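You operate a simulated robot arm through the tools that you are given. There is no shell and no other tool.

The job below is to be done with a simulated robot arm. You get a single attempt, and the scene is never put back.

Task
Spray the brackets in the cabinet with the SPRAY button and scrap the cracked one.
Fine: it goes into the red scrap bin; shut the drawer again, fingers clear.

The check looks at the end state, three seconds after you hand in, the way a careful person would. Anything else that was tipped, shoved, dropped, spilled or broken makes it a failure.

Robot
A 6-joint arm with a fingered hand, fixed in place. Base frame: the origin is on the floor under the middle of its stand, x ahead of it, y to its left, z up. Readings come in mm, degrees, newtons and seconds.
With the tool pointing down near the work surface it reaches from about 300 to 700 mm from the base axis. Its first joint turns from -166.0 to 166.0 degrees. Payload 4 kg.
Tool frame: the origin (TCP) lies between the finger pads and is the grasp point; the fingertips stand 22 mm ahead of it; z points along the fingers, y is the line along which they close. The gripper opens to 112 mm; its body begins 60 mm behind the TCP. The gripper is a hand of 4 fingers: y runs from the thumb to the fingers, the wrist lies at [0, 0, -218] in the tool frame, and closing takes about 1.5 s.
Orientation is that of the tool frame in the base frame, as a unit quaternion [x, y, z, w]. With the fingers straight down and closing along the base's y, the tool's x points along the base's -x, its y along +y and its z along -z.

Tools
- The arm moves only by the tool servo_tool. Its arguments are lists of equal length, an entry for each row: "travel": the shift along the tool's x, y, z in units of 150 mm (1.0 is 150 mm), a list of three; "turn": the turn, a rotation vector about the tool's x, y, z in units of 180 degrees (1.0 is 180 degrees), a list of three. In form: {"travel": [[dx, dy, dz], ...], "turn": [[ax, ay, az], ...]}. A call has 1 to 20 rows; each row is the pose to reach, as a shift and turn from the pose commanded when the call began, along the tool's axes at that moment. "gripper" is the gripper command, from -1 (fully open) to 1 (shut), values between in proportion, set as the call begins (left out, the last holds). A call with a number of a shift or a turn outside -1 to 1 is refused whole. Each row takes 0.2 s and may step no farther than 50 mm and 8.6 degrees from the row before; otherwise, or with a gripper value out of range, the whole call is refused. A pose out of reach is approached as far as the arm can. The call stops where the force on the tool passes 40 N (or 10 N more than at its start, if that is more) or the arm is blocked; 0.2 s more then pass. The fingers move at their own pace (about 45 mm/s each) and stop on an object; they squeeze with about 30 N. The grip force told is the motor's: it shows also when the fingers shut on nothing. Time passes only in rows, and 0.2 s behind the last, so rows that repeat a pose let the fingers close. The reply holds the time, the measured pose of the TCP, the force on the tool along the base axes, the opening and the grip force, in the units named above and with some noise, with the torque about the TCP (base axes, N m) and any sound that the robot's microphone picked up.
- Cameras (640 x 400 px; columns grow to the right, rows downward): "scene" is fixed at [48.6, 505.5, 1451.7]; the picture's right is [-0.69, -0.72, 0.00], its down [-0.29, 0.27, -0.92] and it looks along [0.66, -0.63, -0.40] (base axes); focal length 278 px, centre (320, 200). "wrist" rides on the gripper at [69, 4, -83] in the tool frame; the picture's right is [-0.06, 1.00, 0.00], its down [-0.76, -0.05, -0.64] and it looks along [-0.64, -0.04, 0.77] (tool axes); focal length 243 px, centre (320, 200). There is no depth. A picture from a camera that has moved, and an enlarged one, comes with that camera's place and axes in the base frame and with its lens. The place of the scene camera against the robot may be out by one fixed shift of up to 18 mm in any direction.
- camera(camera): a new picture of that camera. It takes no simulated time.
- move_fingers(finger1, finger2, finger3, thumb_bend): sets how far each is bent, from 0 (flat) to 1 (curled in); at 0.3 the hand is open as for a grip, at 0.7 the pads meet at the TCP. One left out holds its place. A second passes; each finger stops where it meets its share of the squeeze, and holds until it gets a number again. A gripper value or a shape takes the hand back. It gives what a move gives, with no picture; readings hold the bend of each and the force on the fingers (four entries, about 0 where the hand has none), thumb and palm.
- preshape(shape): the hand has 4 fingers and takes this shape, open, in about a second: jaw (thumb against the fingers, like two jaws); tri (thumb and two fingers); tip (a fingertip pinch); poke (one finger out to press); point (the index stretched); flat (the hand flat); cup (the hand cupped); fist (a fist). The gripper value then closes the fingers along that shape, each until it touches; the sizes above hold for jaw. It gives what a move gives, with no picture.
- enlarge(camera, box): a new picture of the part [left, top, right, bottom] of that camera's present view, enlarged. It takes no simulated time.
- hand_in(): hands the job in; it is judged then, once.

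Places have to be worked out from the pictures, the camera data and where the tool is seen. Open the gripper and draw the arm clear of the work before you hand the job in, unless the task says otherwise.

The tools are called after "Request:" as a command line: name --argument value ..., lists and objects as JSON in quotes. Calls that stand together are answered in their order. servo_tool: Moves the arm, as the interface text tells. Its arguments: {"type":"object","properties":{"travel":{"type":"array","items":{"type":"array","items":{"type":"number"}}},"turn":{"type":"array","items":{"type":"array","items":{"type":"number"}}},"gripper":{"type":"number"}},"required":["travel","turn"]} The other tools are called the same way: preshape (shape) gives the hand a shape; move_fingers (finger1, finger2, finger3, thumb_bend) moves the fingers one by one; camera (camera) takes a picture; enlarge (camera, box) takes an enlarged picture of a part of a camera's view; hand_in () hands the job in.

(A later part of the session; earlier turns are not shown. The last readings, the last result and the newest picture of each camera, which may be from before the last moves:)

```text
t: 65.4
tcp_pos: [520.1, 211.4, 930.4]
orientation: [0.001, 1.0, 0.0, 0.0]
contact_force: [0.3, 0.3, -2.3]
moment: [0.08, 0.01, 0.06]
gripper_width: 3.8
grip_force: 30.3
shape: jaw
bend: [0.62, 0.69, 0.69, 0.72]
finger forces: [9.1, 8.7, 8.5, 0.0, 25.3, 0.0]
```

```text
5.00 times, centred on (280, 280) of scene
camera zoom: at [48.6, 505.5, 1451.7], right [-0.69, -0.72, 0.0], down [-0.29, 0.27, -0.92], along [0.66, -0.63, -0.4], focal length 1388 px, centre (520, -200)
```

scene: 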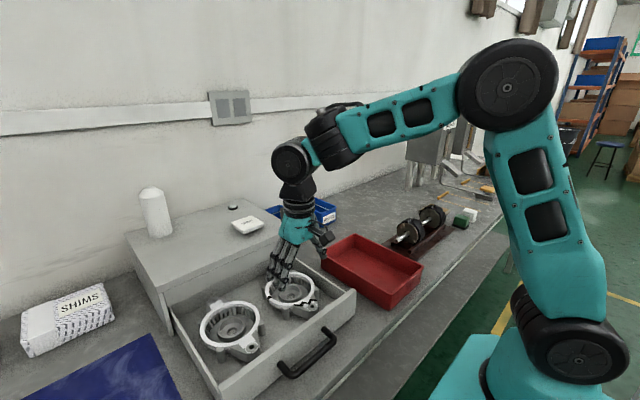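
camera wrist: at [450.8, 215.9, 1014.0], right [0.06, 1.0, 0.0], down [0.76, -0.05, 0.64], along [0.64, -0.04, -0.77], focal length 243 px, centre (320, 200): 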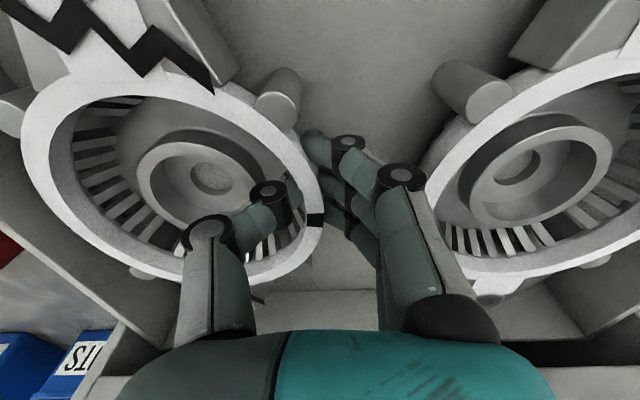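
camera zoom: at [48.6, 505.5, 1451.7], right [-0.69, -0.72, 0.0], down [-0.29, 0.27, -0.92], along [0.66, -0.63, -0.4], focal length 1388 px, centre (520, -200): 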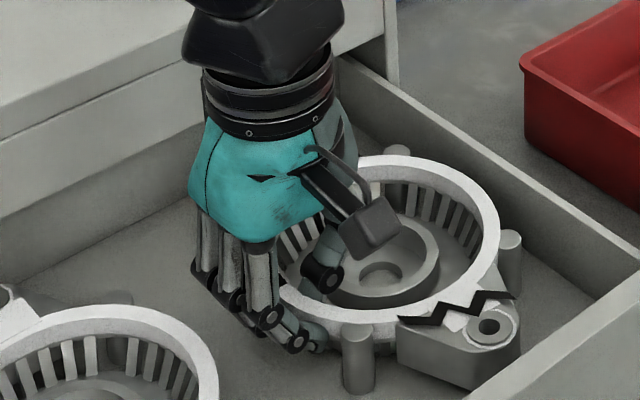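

Solid grip with all three fingers and the thumb. Lifting straight up slowly.

Request:
servo_tool --travel '[[0, 0, -0.04], [0, 0, -0.08], [0, 0, -0.12], [0, 0, -0.17], [0, 0, -0.22], [0, 0, -0.27], [0, 0, -0.27]]' --turn '[[0, 0, 0], [0, 0, 0], [0, 0, 0], [0, 0, 0], [0, 0, 0], [0, 0, 0], [0, 0, 0]]'

Request:
camera --camera "wrist"

Request:
enlarge --camera "scene" --box '[210, 220, 350, 330]'

```text
t: 67.0
tcp_pos: [521.1, 210.5, 969.6]
orientation: [0.0, 1.0, 0.0, 0.001]
contact_force: [-0.4, 0.0, -4.6]
moment: [0.28, 0.03, 0.02]
gripper_width: 2.2
grip_force: 30.1
shape: jaw
bend: [0.61, 0.69, 0.69, 0.71]
finger forces: [12.3, 8.1, 7.3, 0.1, 28.0, 0.0]
```

```text
taken
camera wrist: at [452.4, 215.6, 1054.3], right [0.06, 1.0, 0.0], down [0.76, -0.05, 0.64], along [0.64, -0.04, -0.77], focal length 243 px, centre (320, 200)
```

wrist: 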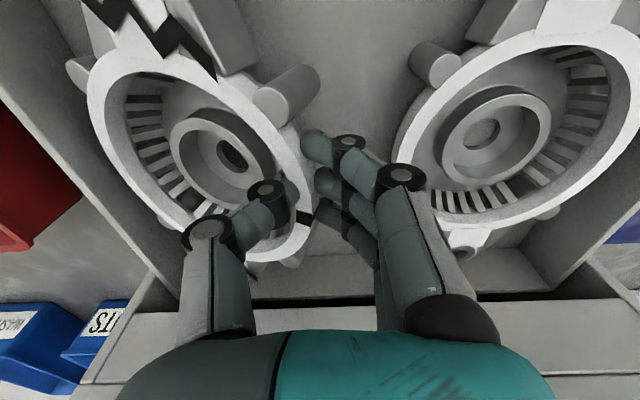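

```text
3.64 times, centred on (280, 275) of scene
camera zoom: at [48.6, 505.5, 1451.7], right [-0.69, -0.72, 0.0], down [-0.29, 0.27, -0.92], along [0.66, -0.63, -0.4], focal length 1010 px, centre (466, -73)
```

zoom: 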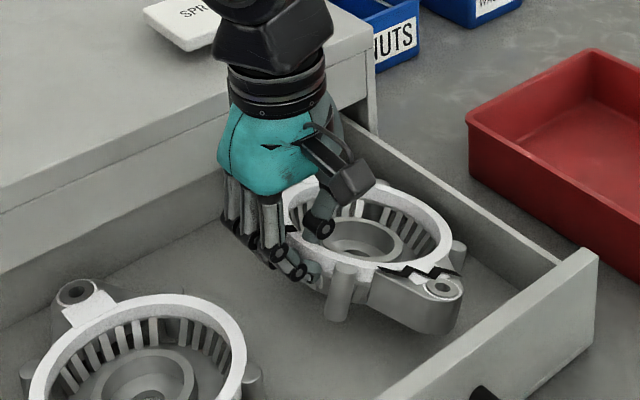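

The bracket hangs by the rim, sagging a bit on its −y side, and the weight holds steady at 4.6 N. I keep lifting to z≈1085 so it clears the drawer walls (z 961) well.

Request:
servo_tool --travel '[[0, 0, -0.1], [0, 0, -0.2], [0, 0, -0.3], [0, 0, -0.4], [0, 0, -0.5], [0, 0, -0.6], [0, 0, -0.7], [0, 0, -0.77], [0, 0, -0.77]]' --turn '[[0, 0, 0], [0, 0, 0], [0, 0, 0], [0, 0, 0], [0, 0, 0], [0, 0, 0], [0, 0, 0], [0, 0, 0], [0, 0, 0]]'

Request:
camera --camera "wrist"

Request:
enlarge --camera "scene" --box '[200, 180, 440, 350]'

```text
t: 69.0
tcp_pos: [521.7, 209.3, 1086.5]
orientation: [0.0, 1.0, 0.0, 0.0]
contact_force: [-0.2, 0.1, -6.4]
moment: [0.35, -0.01, 0.03]
gripper_width: 1.2
grip_force: 30.5
shape: jaw
bend: [0.62, 0.69, 0.7, 0.7]
finger forces: [11.8, 7.0, 8.4, 0.0, 27.8, 0.0]
```

```text
taken
camera wrist: at [451.0, 214.5, 1170.7], right [0.06, 1.0, 0.0], down [0.77, -0.05, 0.64], along [0.64, -0.04, -0.77], focal length 243 px, centre (320, 200)
```

wrist: 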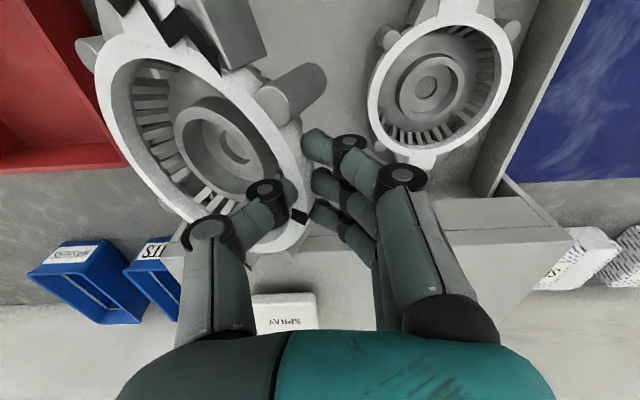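

```text
2.35 times, centred on (320, 265) of scene
camera zoom: at [48.6, 505.5, 1451.7], right [-0.69, -0.72, 0.0], down [-0.29, 0.27, -0.92], along [0.66, -0.63, -0.4], focal length 653 px, centre (320, 47)
```

zoom: 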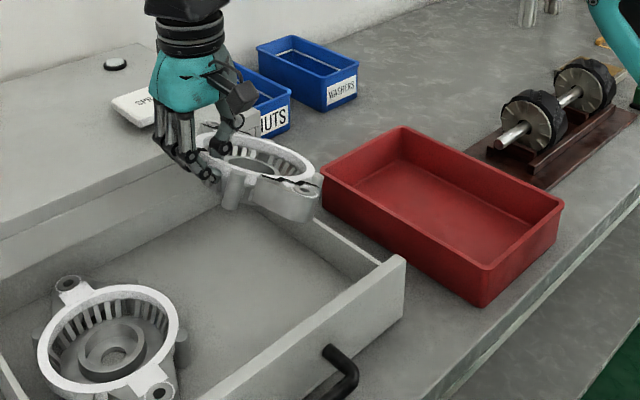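

The grip holds well and the bracket is clear of the drawer. Moving it at this height over to the red bin, whose rim spans x≈319–570, y≈−168 to 5 at z≈939.

Request:
servo_tool --travel '[[0.043, -0.125, 0], [0.086, -0.25, 0], [0.129, -0.375, 0], [0.172, -0.5, 0], [0.216, -0.625, 0], [0.259, -0.75, 0], [0.302, -0.875, 0], [0.345, -1.0, 0], [0.345, -1.0, 0]]' --turn '[[0, 0, 0], [0, 0, 0], [0, 0, 0], [0, 0, 0], [0, 0, 0], [0, 0, 0], [0, 0, 0], [0, 0, 0], [0, 0, 0]]'

Request:
servo_tool --travel '[[0.044, -0.125, 0], [0.088, -0.25, 0], [0.132, -0.38, 0], [0.176, -0.51, 0], [0.22, -0.635, 0], [0.22, -0.635, 0]]' --turn '[[0, 0, 0], [0, 0, 0], [0, 0, 0], [0, 0, 0], [0, 0, 0], [0, 0, 0]]'

Request:
camera --camera "wrist"

Request:
enlarge --camera "scene" --box '[260, 160, 460, 330]'

```text
t: 71.0
tcp_pos: [466.0, 61.5, 1085.4]
orientation: [0.0, 1.0, 0.0, -0.001]
contact_force: [0.5, 0.2, -5.2]
moment: [0.37, -0.01, 0.01]
gripper_width: 1.5
grip_force: 30.4
shape: jaw
bend: [0.61, 0.69, 0.7, 0.7]
finger forces: [11.6, 7.4, 8.1, 0.1, 27.7, 0.0]
```

```text
t: 72.4
tcp_pos: [434.3, -34.4, 1082.5]
orientation: [0.0, 1.0, 0.0, -0.001]
contact_force: [0.5, 0.5, -6.7]
moment: [0.37, 0.02, 0.02]
gripper_width: 1.7
grip_force: 30.7
shape: jaw
bend: [0.61, 0.69, 0.7, 0.7]
finger forces: [11.4, 7.5, 8.1, 0.0, 27.9, 0.0]
```

```text
taken
camera wrist: at [365.7, -29.8, 1167.6], right [0.06, 1.0, 0.0], down [0.77, -0.05, 0.64], along [0.64, -0.04, -0.77], focal length 243 px, centre (320, 200)
```

wrist: 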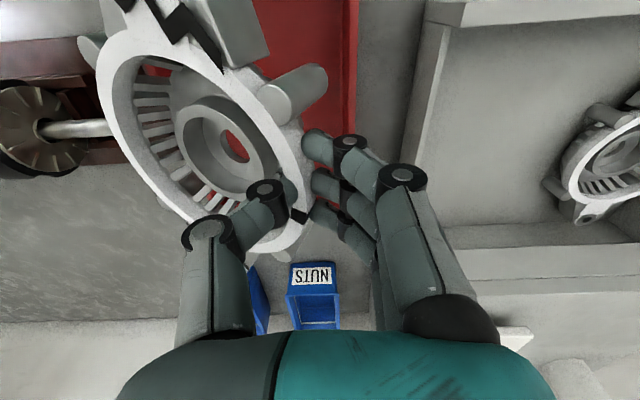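

```text
2.35 times, centred on (360, 245) of scene
camera zoom: at [48.6, 505.5, 1451.7], right [-0.69, -0.72, 0.0], down [-0.29, 0.27, -0.92], along [0.66, -0.63, -0.4], focal length 653 px, centre (226, 94)
```

zoom: 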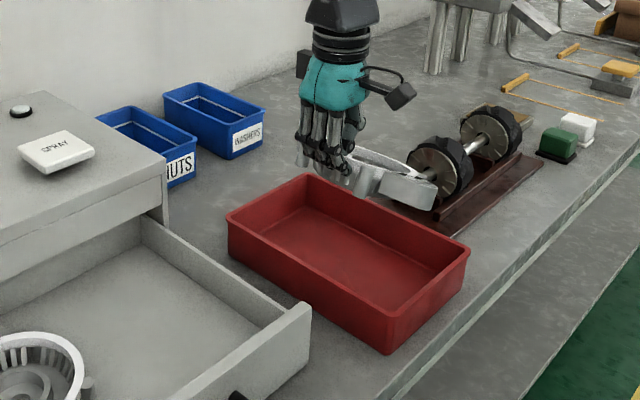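

Still held firmly (6 N). The bracket centre is near x≈440, about central to the bin (x 319–570). I shift 4 mm forward and lower it to TCP z≈990 with the fingers still above the bin rim, then check.

Request:
servo_tool --travel '[[-0.015, 0, 0.12], [-0.027, 0, 0.24], [-0.027, 0, 0.36], [-0.027, 0, 0.48], [-0.027, 0, 0.62], [-0.027, 0, 0.62]]' --turn '[[0, 0, 0], [0, 0, 0], [0, 0, 0], [0, 0, 0], [0, 0, 0], [0, 0, 0]]'

Request:
camera --camera "wrist"

Request:
enlarge --camera "scene" --box '[280, 180, 440, 320]'

```text
t: 73.8
tcp_pos: [438.5, -36.9, 990.3]
orientation: [0.001, 1.0, 0.0, 0.0]
contact_force: [0.3, 0.3, -6.1]
moment: [0.35, 0.0, 0.03]
gripper_width: 1.6
grip_force: 30.0
shape: jaw
bend: [0.61, 0.69, 0.7, 0.7]
finger forces: [11.2, 7.8, 7.8, 0.0, 27.6, 0.0]
```

```text
taken
camera wrist: at [369.7, -31.3, 1075.3], right [0.06, 1.0, 0.0], down [0.76, -0.05, 0.64], along [0.64, -0.04, -0.77], focal length 243 px, centre (320, 200)
```

wrist: 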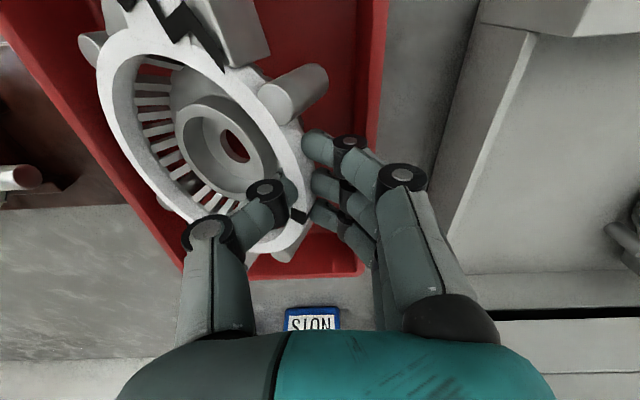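

```text
2.86 times, centred on (360, 250) of scene
camera zoom: at [48.6, 505.5, 1451.7], right [-0.69, -0.72, 0.0], down [-0.29, 0.27, -0.92], along [0.66, -0.63, -0.4], focal length 793 px, centre (206, 57)
```

zoom: 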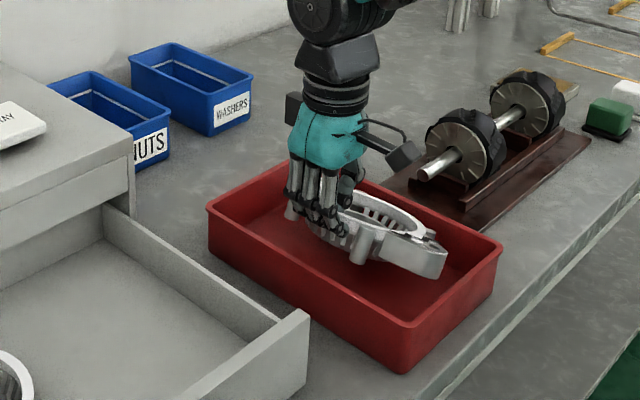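

The bracket is inside the bin outline: bin walls at y≈−172 and −2, bracket between about −152 and −30. Lowering slowly until its low side touches the bin floor.

Request:
servo_tool --travel '[[0, -0.007, 0.04], [0, -0.007, 0.08], [0, -0.007, 0.12], [0, -0.007, 0.15], [0, -0.007, 0.17], [0, -0.007, 0.19], [0, -0.007, 0.19]]' --turn '[[0, 0, 0], [0, 0, 0], [0, 0, 0], [0, 0, 0], [0, 0, 0], [0, 0, 0], [0, 0, 0]]'

Request:
camera --camera "wrist"

Request:
enlarge --camera "scene" --box '[300, 200, 430, 310]'

```text
t: 75.4
tcp_pos: [440.2, -35.6, 963.5]
orientation: [0.0, 1.0, 0.0, 0.0]
contact_force: [0.4, 0.5, -3.6]
moment: [0.16, 0.04, 0.02]
gripper_width: 1.5
grip_force: 30.0
shape: jaw
bend: [0.61, 0.69, 0.7, 0.7]
finger forces: [9.8, 8.4, 7.1, 0.0, 24.6, 0.0]
```

```text
taken
camera wrist: at [369.8, -30.6, 1048.2], right [0.06, 1.0, 0.0], down [0.77, -0.05, 0.64], along [0.64, -0.04, -0.77], focal length 243 px, centre (320, 200)
```

wrist: 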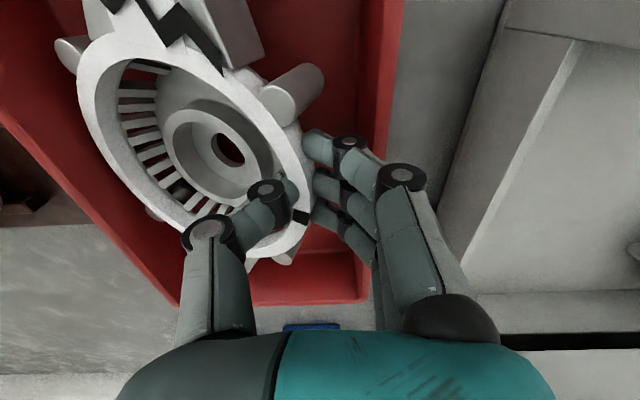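

```text
3.64 times, centred on (365, 255) of scene
camera zoom: at [48.6, 505.5, 1451.7], right [-0.69, -0.72, 0.0], down [-0.29, 0.27, -0.92], along [0.66, -0.63, -0.4], focal length 1010 px, centre (156, 0)
```

zoom: 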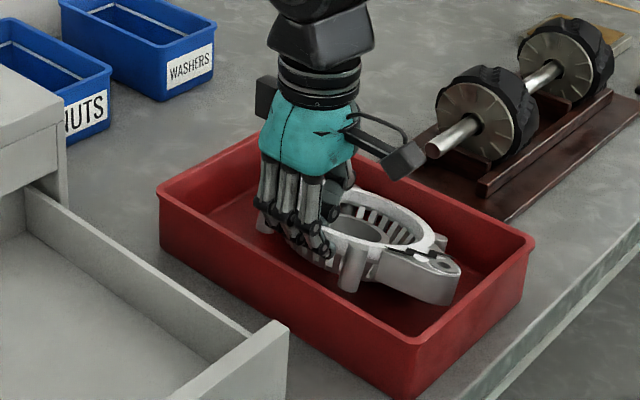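

The low side has touched the bin floor, with the load dropping to 3.6 N. I ease down another 10 mm so it can settle toward level before release.

Request:
servo_tool --travel '[[0, 0, 0.0167], [0, 0, 0.0333], [0, 0, 0.05], [0, 0, 0.067], [0, 0, 0.067]]' --turn '[[0, 0, 0], [0, 0, 0], [0, 0, 0], [0, 0, 0], [0, 0, 0]]'

Request:
camera --camera "wrist"

Request:
enlarge --camera "scene" --box '[300, 200, 430, 310]'

```text
t: 76.6
tcp_pos: [439.1, -34.5, 953.3]
orientation: [0.0, 1.0, 0.0, 0.0]
contact_force: [1.0, 1.4, -3.6]
moment: [0.13, 0.03, 0.03]
gripper_width: 1.7
grip_force: 30.6
shape: jaw
bend: [0.61, 0.69, 0.7, 0.7]
finger forces: [9.6, 9.1, 6.5, 0.0, 24.1, 0.1]
```

```text
taken
camera wrist: at [369.3, -30.3, 1037.6], right [0.06, 1.0, 0.0], down [0.77, -0.05, 0.64], along [0.64, -0.04, -0.77], focal length 243 px, centre (320, 200)
```

wrist: 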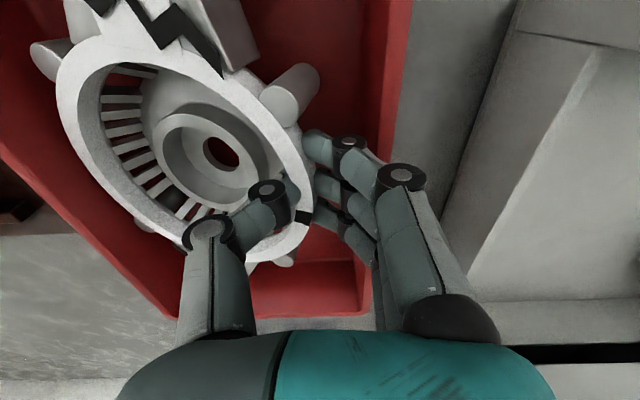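

```text
3.64 times, centred on (365, 255) of scene
camera zoom: at [48.6, 505.5, 1451.7], right [-0.69, -0.72, 0.0], down [-0.29, 0.27, -0.92], along [0.66, -0.63, -0.4], focal length 1010 px, centre (156, 0)
```

zoom: 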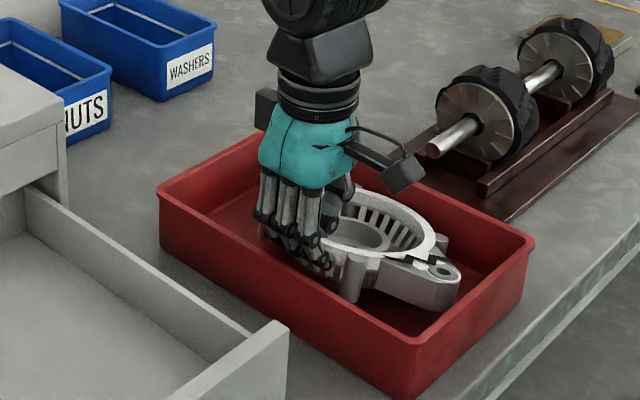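

It's levelling in the grip as it goes down. I check the clearance between my fingers and the bin's +y wall before going further.

Request:
enlarge --camera "wrist" --box '[260, 90, 440, 270]'

Request:
enlarge --camera "scene" --box '[340, 225, 410, 280]'

```text
2.22 times, centred on (350, 180) of wrist
camera zoom: at [369.3, -30.3, 1037.6], right [0.06, 1.0, 0.0], down [0.77, -0.05, 0.64], along [0.64, -0.04, -0.77], focal length 539 px, centre (253, 244)
```

zoom: 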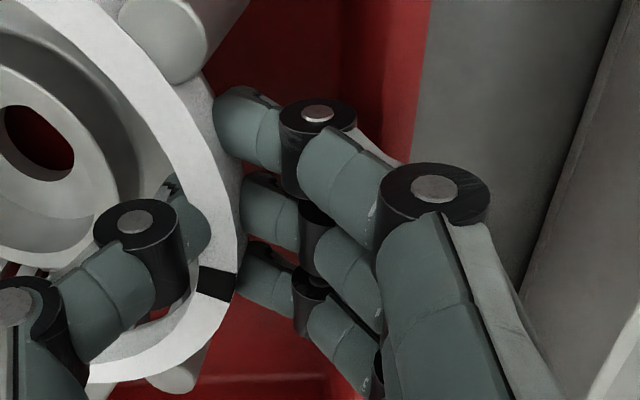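

```text
7.27 times, centred on (375, 252) of scene
camera zoom: at [48.6, 505.5, 1451.7], right [-0.69, -0.72, 0.0], down [-0.29, 0.27, -0.92], along [0.66, -0.63, -0.4], focal length 2019 px, centre (-80, -182)
```

zoom: 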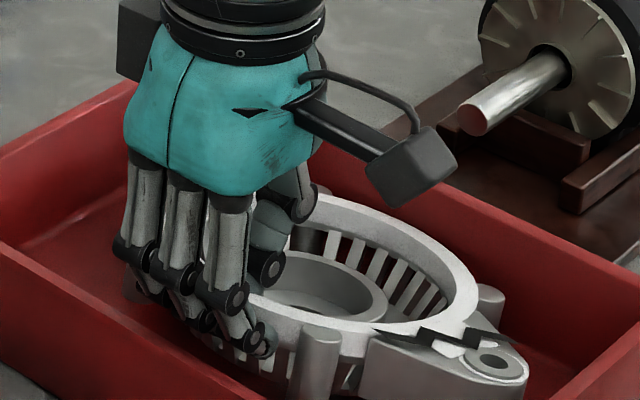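

Knuckles are well inside and above the bin rim, so there's room. I ease down 11 mm more while easing 4 mm away from the +y wall.

Request:
servo_tool --travel '[[0, -0.008, 0.018], [0, -0.016, 0.037], [0, -0.024, 0.055], [0, -0.027, 0.073], [0, -0.027, 0.073]]' --turn '[[0, 0, 0], [0, 0, 0], [0, 0, 0], [0, 0, 0], [0, 0, 0]]'

Request:
enlarge --camera "scene" --box '[300, 200, 430, 310]'

Request:
enlarge --camera "wrist" --box '[20, 0, 440, 330]'

```text
t: 77.8
tcp_pos: [439.2, -39.4, 943.5]
orientation: [-0.001, 1.0, 0.0, -0.001]
contact_force: [-0.2, 0.6, -2.1]
moment: [0.04, 0.04, -0.02]
gripper_width: 2.0
grip_force: 29.8
shape: jaw
bend: [0.61, 0.69, 0.7, 0.7]
finger forces: [9.8, 8.8, 6.4, 0.0, 23.9, 0.0]
```

```text
3.64 times, centred on (365, 255) of scene
camera zoom: at [48.6, 505.5, 1451.7], right [-0.69, -0.72, 0.0], down [-0.29, 0.27, -0.92], along [0.66, -0.63, -0.4], focal length 1010 px, centre (156, 0)
```

zoom: 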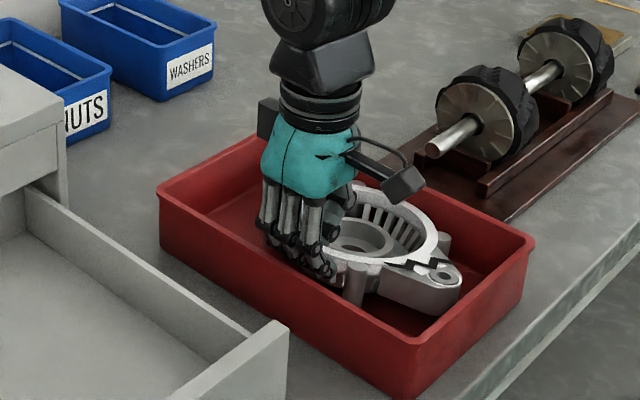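

```text
1.21 times, centred on (230, 165) of wrist
camera zoom: at [370.1, -34.6, 1026.9], right [0.06, 1.0, 0.0], down [0.76, -0.05, 0.64], along [0.64, -0.04, -0.77], focal length 294 px, centre (429, 242)
```

zoom: 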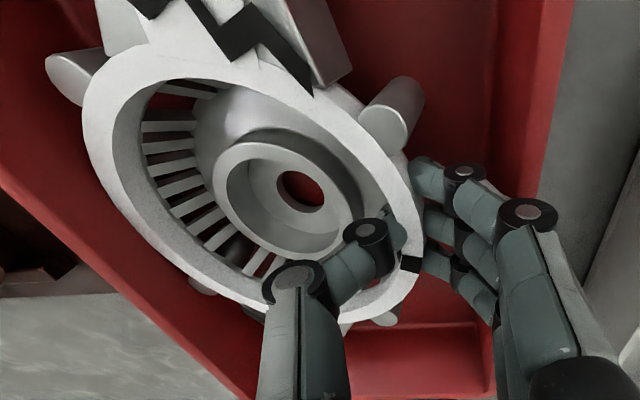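

It is nearly level now and the bin has not moved. I go down a further 12 mm to set it practically flat.

Request:
servo_tool --travel '[[0, 0, 0.02], [0, 0, 0.04], [0, 0, 0.06], [0, 0, 0.08], [0, 0, 0.08]]' --turn '[[0, 0, 0], [0, 0, 0], [0, 0, 0], [0, 0, 0], [0, 0, 0]]'

Request:
enlarge --camera "scene" --box '[300, 200, 430, 310]'

Request:
enlarge --camera "wrist" --box '[20, 0, 440, 330]'

```text
t: 79.0
tcp_pos: [440.6, -39.3, 930.0]
orientation: [0.001, 1.0, 0.0, 0.002]
contact_force: [0.3, -1.9, 0.8]
moment: [0.17, -0.01, -0.02]
gripper_width: 2.1
grip_force: 30.4
shape: jaw
bend: [0.61, 0.68, 0.7, 0.71]
finger forces: [9.8, 14.2, 7.2, 0.1, 24.7, 0.0]
```

```text
3.64 times, centred on (365, 255) of scene
camera zoom: at [48.6, 505.5, 1451.7], right [-0.69, -0.72, 0.0], down [-0.29, 0.27, -0.92], along [0.66, -0.63, -0.4], focal length 1010 px, centre (156, 0)
```

zoom: 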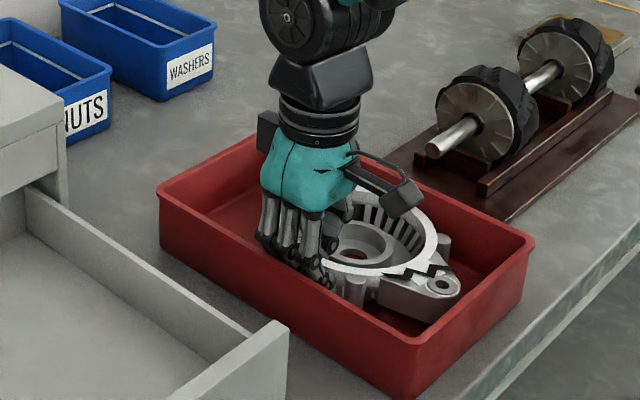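

```text
1.21 times, centred on (230, 165) of wrist
camera zoom: at [370.3, -34.7, 1014.9], right [0.07, 1.0, 0.0], down [0.76, -0.05, 0.64], along [0.64, -0.04, -0.77], focal length 294 px, centre (429, 242)
```

zoom: 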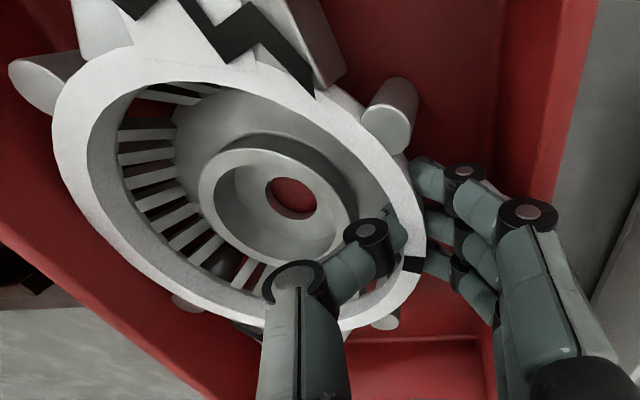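

The bracket is practically flat; a 2 N sideways force suggests a finger is brushing the bin wall. I shift 4 mm away from that wall and then open just enough (about 18 mm) to let go.

Request:
servo_tool --travel '[[0, -0.013, 0], [0, -0.027, 0], [0, -0.027, 0]]' --turn '[[0, 0, 0], [0, 0, 0], [0, 0, 0]]'

Request:
servo_tool --travel '[[0, 0, 0], [0, 0, 0], [0, 0, 0], [0, 0, 0], [0, 0, 0]]' --turn '[[0, 0, 0], [0, 0, 0], [0, 0, 0], [0, 0, 0], [0, 0, 0]]' --gripper 0.68

Request:
enlarge --camera "wrist" --box '[20, 0, 440, 330]'

Request:
enlarge --camera "scene" --box '[300, 200, 430, 310]'

```text
t: 79.8
tcp_pos: [440.9, -44.0, 929.8]
orientation: [0.0, 1.0, 0.0, 0.0]
contact_force: [-0.6, 1.8, -2.9]
moment: [0.04, -0.03, -0.02]
gripper_width: 2.3
grip_force: 30.2
shape: jaw
bend: [0.61, 0.68, 0.7, 0.71]
finger forces: [10.8, 8.7, 7.4, 0.1, 24.0, 0.0]
```

```text
t: 81.0
tcp_pos: [441.0, -44.8, 929.9]
orientation: [0.001, 1.0, 0.0, 0.0]
contact_force: [0.7, -4.0, 1.0]
moment: [0.14, 0.03, -0.02]
gripper_width: 16.9
grip_force: 0.0
shape: jaw
bend: [0.73, 0.73, 0.73, 0.7]
finger forces: [1.6, 1.5, 1.5, 0.0, 0.1, 0.0]
```

```text
1.21 times, centred on (230, 165) of wrist
camera zoom: at [371.4, -39.9, 1014.7], right [0.06, 1.0, 0.0], down [0.76, -0.05, 0.64], along [0.64, -0.04, -0.77], focal length 294 px, centre (429, 242)
```

zoom: 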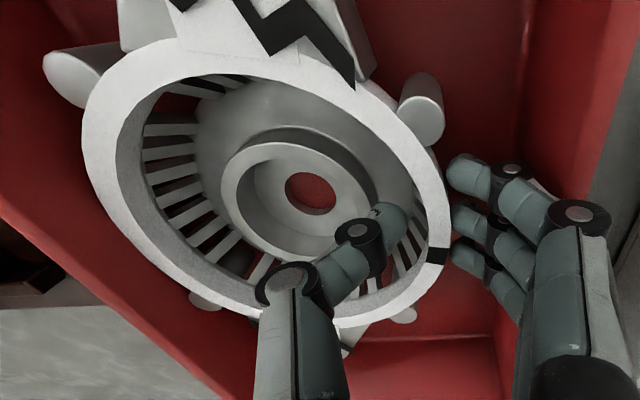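

```text
3.64 times, centred on (365, 255) of scene
camera zoom: at [48.6, 505.5, 1451.7], right [-0.69, -0.72, 0.0], down [-0.29, 0.27, -0.92], along [0.66, -0.63, -0.4], focal length 1010 px, centre (156, 0)
```

zoom: 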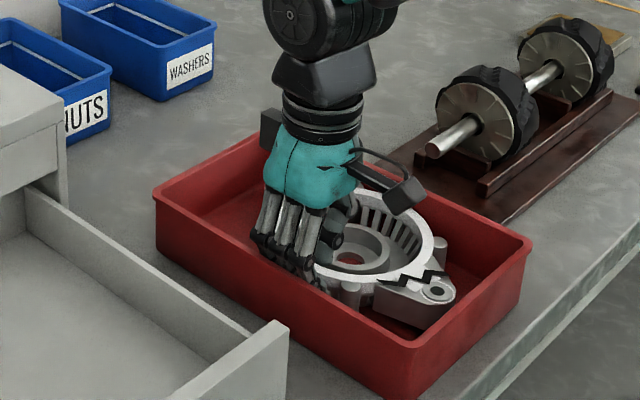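

The bracket is released and lies in the bin; my finger backs are pressing the bin wall with about 4 N. I ease 3 mm inward to relieve that, then rise straight out.

Request:
servo_tool --travel '[[0, -0.02, 0], [0, -0.02, -0.03], [0, -0.02, -0.08], [0, -0.02, -0.16], [0, -0.02, -0.3], [0, -0.02, -0.5], [0, -0.02, -0.75], [0, -0.02, -1.0], [0, -0.02, -1.0]]' --turn '[[0, 0, 0], [0, 0, 0], [0, 0, 0], [0, 0, 0], [0, 0, 0], [0, 0, 0], [0, 0, 0], [0, 0, 0], [0, 0, 0]]'

Request:
camera --camera "wrist"

Request:
enlarge --camera "scene" --box '[280, 180, 440, 320]'

```text
t: 83.0
tcp_pos: [439.9, -45.3, 1081.5]
orientation: [-0.001, 1.0, 0.0, 0.0]
contact_force: [0.2, 0.6, 0.1]
moment: [0.03, 0.0, 0.02]
gripper_width: 17.7
grip_force: 0.1
shape: jaw
bend: [0.73, 0.73, 0.73, 0.7]
finger forces: [0.0, 0.1, 0.0, 0.1, 0.1, 0.0]
```

```text
taken
camera wrist: at [370.5, -40.8, 1166.7], right [0.06, 1.0, 0.0], down [0.76, -0.05, 0.64], along [0.64, -0.04, -0.77], focal length 243 px, centre (320, 200)
```

wrist: 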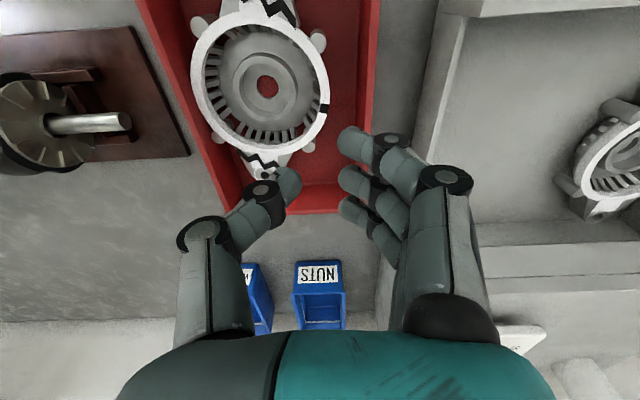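

```text
2.86 times, centred on (360, 250) of scene
camera zoom: at [48.6, 505.5, 1451.7], right [-0.69, -0.72, 0.0], down [-0.29, 0.27, -0.92], along [0.66, -0.63, -0.4], focal length 793 px, centre (206, 57)
```

zoom: 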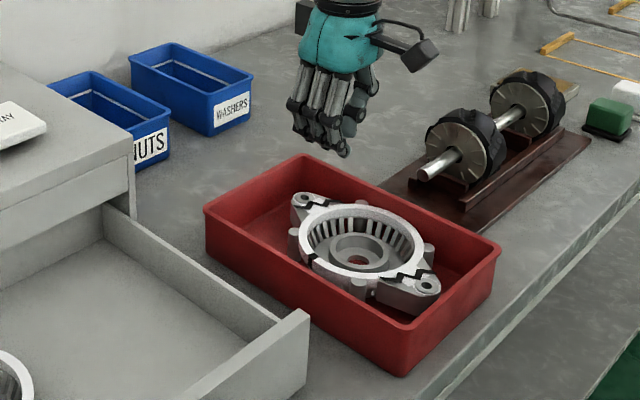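

The cracked bracket lies flat in the red bin. Now for the drawer: the handle bar should be at about x≈333, y≈184–303, so I bring the closed hand around to the robot side of it at safe height.

Request:
servo_tool --travel '[[0.12, 0.24, 0], [0.25, 0.49, 0], [0.38, 0.74, 0], [0.5, 0.98, 0], [0.5, 0.98, 0]]' --turn '[[0, 0, 0], [0, 0, 0], [0, 0, 0], [0, 0, 0], [0, 0, 0]]' --gripper 1

Request:
servo_tool --travel '[[0.12, 0.24, 0], [0.25, 0.49, 0], [0.38, 0.74, 0], [0.52, 0.94, 0], [0.52, 0.94, 0]]' --turn '[[0, 0, 0], [0, 0, 0], [0, 0, 0], [0, 0, 0], [0, 0, 0]]'

Request:
camera --camera "wrist"

Request:
camera --camera "scene"

```text
t: 84.2
tcp_pos: [369.0, 101.3, 1083.6]
orientation: [0.001, 1.0, 0.0, 0.001]
contact_force: [0.6, 0.8, -0.5]
moment: [-0.04, 0.02, -0.04]
gripper_width: 0.0
grip_force: 30.5
shape: jaw
bend: [0.68, 0.56, 0.68, 0.66]
finger forces: [0.1, 0.0, 0.0, 0.0, 0.0, 0.0]
```

```text
t: 85.4
tcp_pos: [287.2, 240.9, 1079.0]
orientation: [0.001, 1.0, -0.001, -0.001]
contact_force: [-0.5, 0.7, 0.6]
moment: [0.01, -0.01, -0.04]
gripper_width: 0.0
grip_force: 30.1
shape: jaw
bend: [0.68, 0.56, 0.68, 0.66]
finger forces: [0.1, 0.0, 0.0, 0.1, 0.1, 0.1]
```

```text
taken
camera wrist: at [216.7, 245.9, 1163.9], right [0.06, 1.0, 0.0], down [0.76, -0.05, 0.64], along [0.64, -0.04, -0.77], focal length 243 px, centre (320, 200)
```

wrist: 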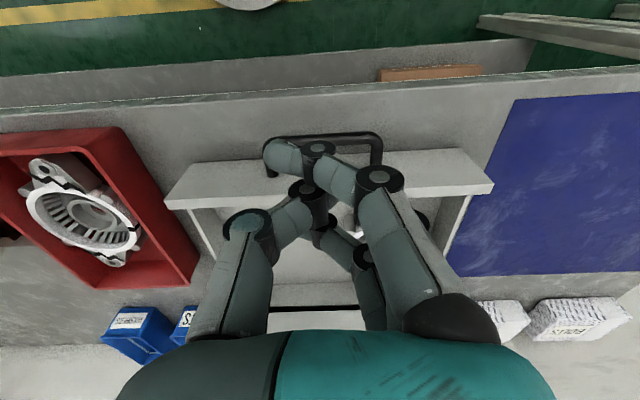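

```text
taken
```

scene: 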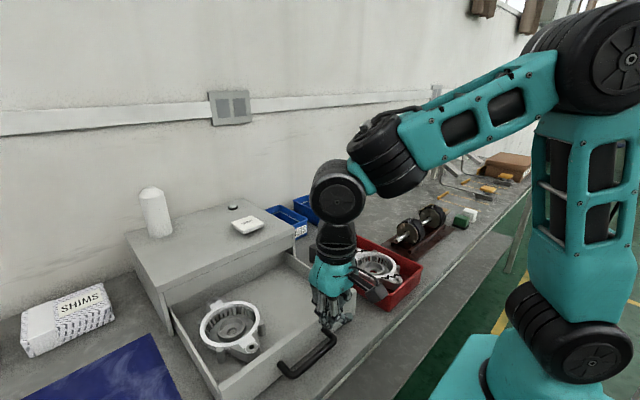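

The bar is at x≈335 with its near side at about 329, and my closed fingers reach x≈318. I descend in front of it to the bar's height.

Request:
servo_tool --travel '[[0, 0, 0.25], [0, 0, 0.5], [0, 0, 0.75], [0, 0, 0.95], [0, 0, 1.0], [0, 0, 1.0]]' --turn '[[0, 0, 0], [0, 0, 0], [0, 0, 0], [0, 0, 0], [0, 0, 0], [0, 0, 0]]'

Request:
servo_tool --travel '[[0, 0, 0.05], [0, 0, 0.1], [0, 0, 0.1]]' --turn '[[0, 0, 0], [0, 0, 0], [0, 0, 0]]'

Request:
camera --camera "wrist"

Request:
enlarge --camera "scene" --box '[220, 240, 400, 400]'

```text
t: 86.8
tcp_pos: [287.0, 242.8, 931.6]
orientation: [0.001, 1.0, 0.0, 0.0]
contact_force: [0.1, 0.1, -0.3]
moment: [0.03, 0.02, 0.03]
gripper_width: 0.1
grip_force: 29.4
shape: jaw
bend: [0.68, 0.56, 0.68, 0.66]
finger forces: [0.0, 0.0, 0.1, 0.0, 0.0, 0.1]
```

```text
t: 87.6
tcp_pos: [287.4, 243.6, 915.7]
orientation: [0.0, 1.0, 0.0, 0.0]
contact_force: [-0.6, -0.8, -0.4]
moment: [0.0, 0.0, -0.03]
gripper_width: 0.1
grip_force: 30.0
shape: jaw
bend: [0.68, 0.56, 0.68, 0.66]
finger forces: [0.0, 0.1, 0.1, 0.0, 0.0, 0.0]
```

```text
taken
camera wrist: at [217.4, 247.3, 1000.2], right [0.06, 1.0, 0.0], down [0.76, -0.05, 0.64], along [0.64, -0.04, -0.77], focal length 243 px, centre (320, 200)
```

wrist: 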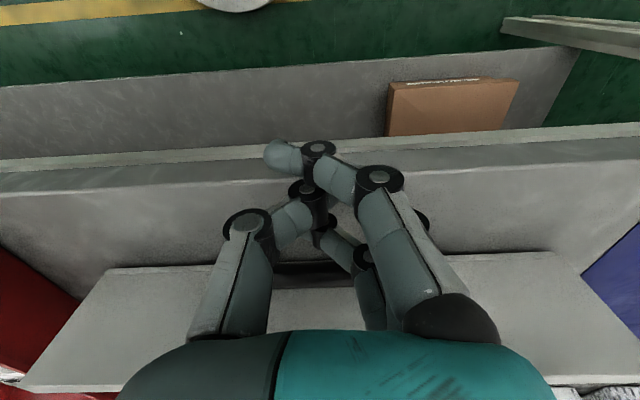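

```text
2.50 times, centred on (310, 320) of scene
camera zoom: at [48.6, 505.5, 1451.7], right [-0.69, -0.72, 0.0], down [-0.29, 0.27, -0.92], along [0.66, -0.63, -0.4], focal length 694 px, centre (345, -100)
```

zoom: 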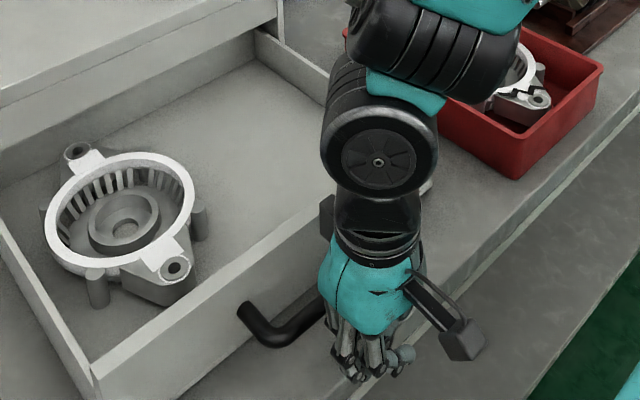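

The hand is in front of the bar with clear space. I push slowly toward the cabinet so the good bracket doesn't slide in the drawer.

Request:
servo_tool --travel '[[-0.03, 0, 0], [-0.06, 0, 0], [-0.09, 0, 0], [-0.12, 0, 0], [-0.15, 0, 0], [-0.185, 0, 0], [-0.22, 0, 0], [-0.255, 0, 0], [-0.29, 0, 0], [-0.325, 0, 0], [-0.36, 0, 0], [-0.4, 0, 0], [-0.44, 0, 0], [-0.48, 0, 0], [-0.52, 0, 0], [-0.56, 0, 0], [-0.6, 0, 0], [-0.64, 0, 0], [-0.67, 0, 0], [-0.69, 0, 0]]' --turn '[[0, 0, 0], [0, 0, 0], [0, 0, 0], [0, 0, 0], [0, 0, 0], [0, 0, 0], [0, 0, 0], [0, 0, 0], [0, 0, 0], [0, 0, 0], [0, 0, 0], [0, 0, 0], [0, 0, 0], [0, 0, 0], [0, 0, 0], [0, 0, 0], [0, 0, 0], [0, 0, 0], [0, 0, 0], [0, 0, 0]]'

Request:
camera --camera "scene"

Request:
camera --camera "wrist"

```text
t: 91.8
tcp_pos: [391.9, 242.1, 916.0]
orientation: [0.0, 1.0, 0.0, 0.0]
contact_force: [-2.4, -0.9, -1.2]
moment: [0.02, 0.0, -0.02]
gripper_width: 0.2
grip_force: 30.0
shape: jaw
bend: [0.68, 0.56, 0.68, 0.66]
finger forces: [0.0, 0.0, 2.0, 0.0, 0.0, 0.0]
```

```text
taken
```

scene: 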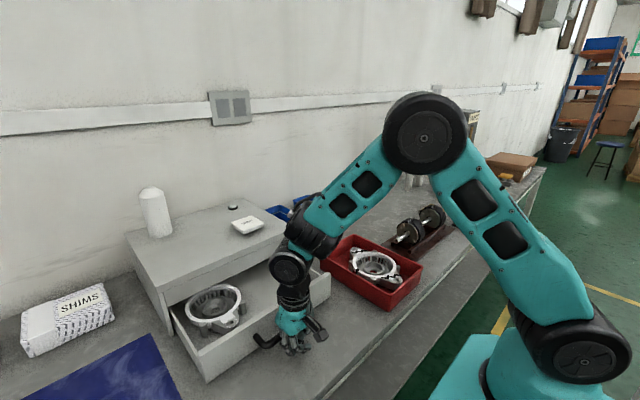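

```text
taken
camera wrist: at [321.3, 247.1, 1000.1], right [0.06, 1.0, 0.0], down [0.76, -0.05, 0.64], along [0.64, -0.04, -0.77], focal length 243 px, centre (320, 200)
```

wrist: 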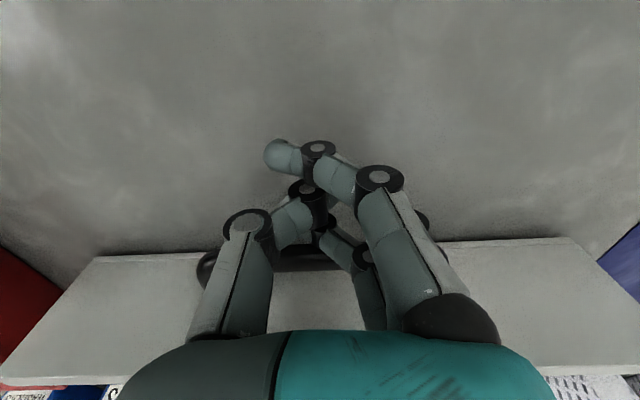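

The drawer follows with about 2 N of push. Continuing at the same slow pace.

Request:
servo_tool --travel '[[-0.03, 0, 0], [-0.065, 0, 0], [-0.1, 0, 0], [-0.14, 0, 0], [-0.18, 0, 0], [-0.22, 0, 0], [-0.26, 0, 0], [-0.3, 0, 0], [-0.34, 0, 0], [-0.38, 0, 0], [-0.42, 0, 0], [-0.46, 0, 0], [-0.5, 0, 0], [-0.54, 0, 0], [-0.58, 0, 0], [-0.62, 0, 0], [-0.66, 0, 0], [-0.7, 0, 0], [-0.73, 0, 0], [-0.75, 0, 0]]' --turn '[[0, 0, 0], [0, 0, 0], [0, 0, 0], [0, 0, 0], [0, 0, 0], [0, 0, 0], [0, 0, 0], [0, 0, 0], [0, 0, 0], [0, 0, 0], [0, 0, 0], [0, 0, 0], [0, 0, 0], [0, 0, 0], [0, 0, 0], [0, 0, 0], [0, 0, 0], [0, 0, 0], [0, 0, 0], [0, 0, 0]]'

Request:
enlarge --camera "scene" --box '[120, 180, 340, 380]'

```text
t: 96.0
tcp_pos: [503.5, 240.6, 915.5]
orientation: [0.0, 1.0, -0.001, 0.001]
contact_force: [-1.5, -0.4, -1.1]
moment: [-0.05, -0.01, 0.0]
gripper_width: 0.1
grip_force: 30.2
shape: jaw
bend: [0.68, 0.56, 0.68, 0.66]
finger forces: [0.0, 0.1, 1.9, 0.1, 0.0, 0.0]
```

```text
2.00 times, centred on (230, 280) of scene
camera zoom: at [48.6, 505.5, 1451.7], right [-0.69, -0.72, 0.0], down [-0.29, 0.27, -0.92], along [0.66, -0.63, -0.4], focal length 555 px, centre (500, 40)
```

zoom: 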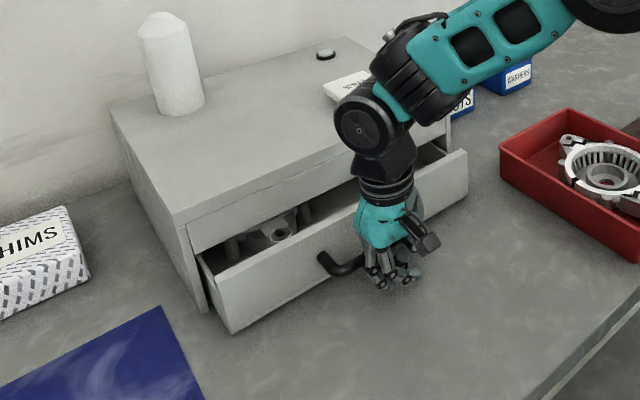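

About 45 mm remain. I slow down and creep the last part so it seats gently.

Request:
servo_tool --travel '[[-0.033, 0, 0], [-0.066, 0, 0], [-0.1, 0, 0], [-0.133, 0, 0], [-0.166, 0, 0], [-0.2, 0, 0], [-0.225, 0, 0], [-0.245, 0, 0], [-0.26, 0, 0], [-0.27, 0, 0], [-0.28, 0, 0], [-0.28, 0, 0]]' --turn '[[0, 0, 0], [0, 0, 0], [0, 0, 0], [0, 0, 0], [0, 0, 0], [0, 0, 0], [0, 0, 0], [0, 0, 0], [0, 0, 0], [0, 0, 0], [0, 0, 0], [0, 0, 0]]'

Request:
enlarge --camera "scene" --box '[140, 190, 320, 340]'

```text
t: 98.6
tcp_pos: [545.7, 241.5, 916.9]
orientation: [0.001, 1.0, 0.0, 0.001]
contact_force: [-1.7, 0.4, -0.3]
moment: [0.02, -0.03, -0.01]
gripper_width: 0.1
grip_force: 30.1
shape: jaw
bend: [0.68, 0.56, 0.68, 0.66]
finger forces: [0.1, 0.1, 1.0, 0.1, 0.0, 0.0]
```

```text
2.67 times, centred on (230, 265) of scene
camera zoom: at [48.6, 505.5, 1451.7], right [-0.69, -0.72, 0.0], down [-0.29, 0.27, -0.92], along [0.66, -0.63, -0.4], focal length 740 px, centre (560, 27)
```

zoom: 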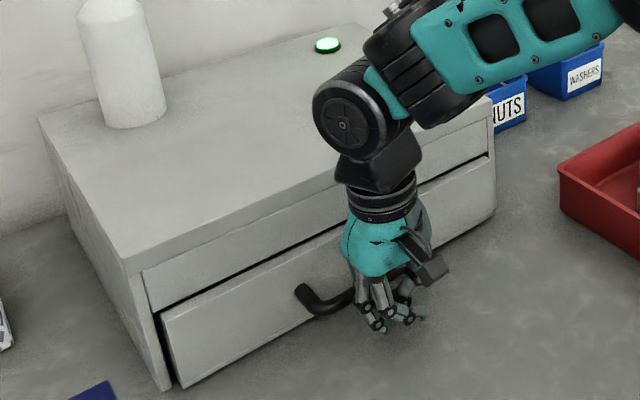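

The green light is back on and only a few mm remain. I creep forward in 1.5 mm steps and watch the force.

Request:
servo_tool --travel '[[-0.01, 0, 0], [-0.02, 0, 0], [-0.03, 0, 0], [-0.03, 0, 0]]' --turn '[[0, 0, 0], [0, 0, 0], [0, 0, 0], [0, 0, 0]]'

Request:
enlarge --camera "scene" --box '[150, 230, 310, 340]'

```text
t: 99.6
tcp_pos: [550.1, 242.5, 916.3]
orientation: [0.0, 1.0, 0.0, 0.0]
contact_force: [-0.5, 0.5, 0.3]
moment: [0.02, 0.03, 0.01]
gripper_width: 0.0
grip_force: 30.0
shape: jaw
bend: [0.68, 0.56, 0.68, 0.66]
finger forces: [0.1, 0.0, 0.7, 0.0, 0.0, 0.0]
```

```text
3.64 times, centred on (230, 285) of scene
camera zoom: at [48.6, 505.5, 1451.7], right [-0.69, -0.72, 0.0], down [-0.29, 0.27, -0.92], along [0.66, -0.63, -0.4], focal length 1010 px, centre (647, -109)
```

zoom: 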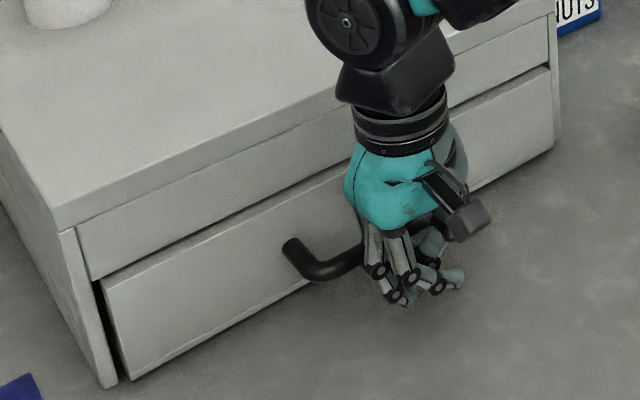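

The drawer front's corners now match their original closed place in the picture. I nudge a little more to confirm it is against its stop.

Request:
servo_tool --travel '[[-0.007, 0, 0], [-0.014, 0, 0], [-0.021, 0, 0], [-0.021, 0, 0]]' --turn '[[0, 0, 0], [0, 0, 0], [0, 0, 0], [0, 0, 0]]'

Request:
enlarge --camera "scene" --box '[160, 250, 300, 340]'

```text
t: 100.6
tcp_pos: [552.4, 241.3, 915.7]
orientation: [0.0, 1.0, 0.0, -0.001]
contact_force: [-15.1, 1.5, 1.2]
moment: [-0.01, -0.15, 0.14]
gripper_width: 0.1
grip_force: 30.1
shape: jaw
bend: [0.68, 0.56, 0.68, 0.66]
finger forces: [0.0, 0.0, 14.2, 0.0, 0.1, 0.0]
```

```text
4.44 times, centred on (230, 295) of scene
camera zoom: at [48.6, 505.5, 1451.7], right [-0.69, -0.72, 0.0], down [-0.29, 0.27, -0.92], along [0.66, -0.63, -0.4], focal length 1234 px, centre (720, -222)
```

zoom: 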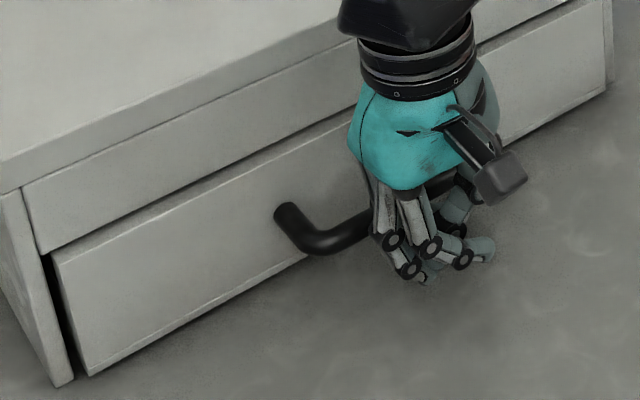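

The force rose to 15 N and the drawer front now matches the first picture exactly, so it is shut against its stop. I back straight off from the bar, then rise.

Request:
servo_tool --travel '[[0.03, 0, 0], [0.1, 0, 0], [0.25, 0, 0], [0.45, 0, 0], [0.65, 0, -0.1], [0.8, 0, -0.3], [0.9, 0, -0.55], [0.95, 0, -0.8], [0.95, 0, -1.0], [0.95, 0, -1.0]]' --turn '[[0, 0, 0], [0, 0, 0], [0, 0, 0], [0, 0, 0], [0, 0, 0], [0, 0, 0], [0, 0, 0], [0, 0, 0], [0, 0, 0], [0, 0, 0]]'

Request:
servo_tool --travel '[[0.2, -0.1, -0.2], [0.4, -0.2, -0.4], [0.5, -0.3, -0.6], [0.6, -0.4, -0.8], [0.6, -0.4, -0.8], [0.6, -0.4, -0.8]]' --turn '[[0, 0, 0], [0, 0, 0], [0, 0, 0], [0, 0, 0], [0, 0, 0], [0, 0, 0]]' --gripper -1

Request:
camera --camera "scene"

Request:
camera --camera "wrist"

```text
t: 102.8
tcp_pos: [410.4, 242.9, 1066.3]
orientation: [0.0, 1.0, 0.001, 0.0]
contact_force: [0.4, -0.4, -0.1]
moment: [0.03, 0.0, 0.0]
gripper_width: 0.0
grip_force: 30.8
shape: jaw
bend: [0.68, 0.56, 0.68, 0.66]
finger forces: [0.0, 0.1, 0.0, 0.1, 0.0, 0.0]
```

```text
t: 104.2
tcp_pos: [318.0, 184.4, 1184.7]
orientation: [0.0, 1.0, 0.0, -0.001]
contact_force: [0.4, -0.1, 0.0]
moment: [-0.01, 0.02, 0.01]
gripper_width: 112.0
grip_force: 0.1
shape: jaw
bend: [0.3, 0.3, 0.3, 0.3]
finger forces: [0.0, 0.1, 0.0, 0.0, 0.0, 0.1]
```

```text
taken
```

scene: 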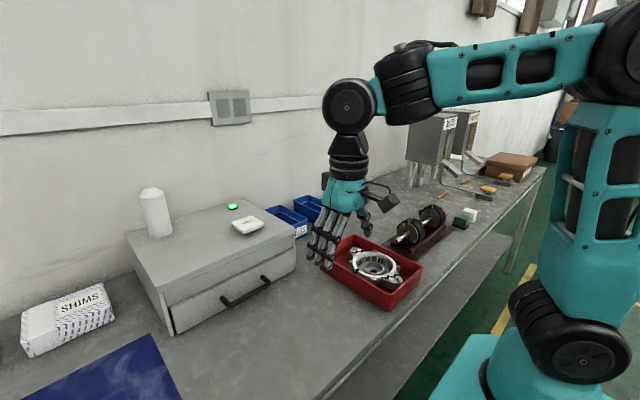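

```text
taken
camera wrist: at [247.1, 188.8, 1268.2], right [0.06, 1.0, 0.0], down [0.76, -0.05, 0.64], along [0.64, -0.04, -0.77], focal length 243 px, centre (320, 200)
```

wrist: 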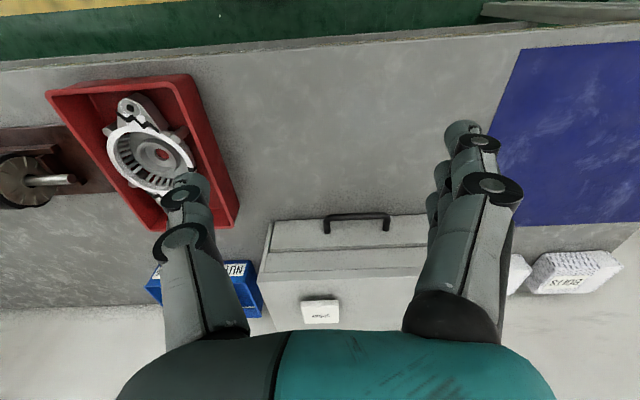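

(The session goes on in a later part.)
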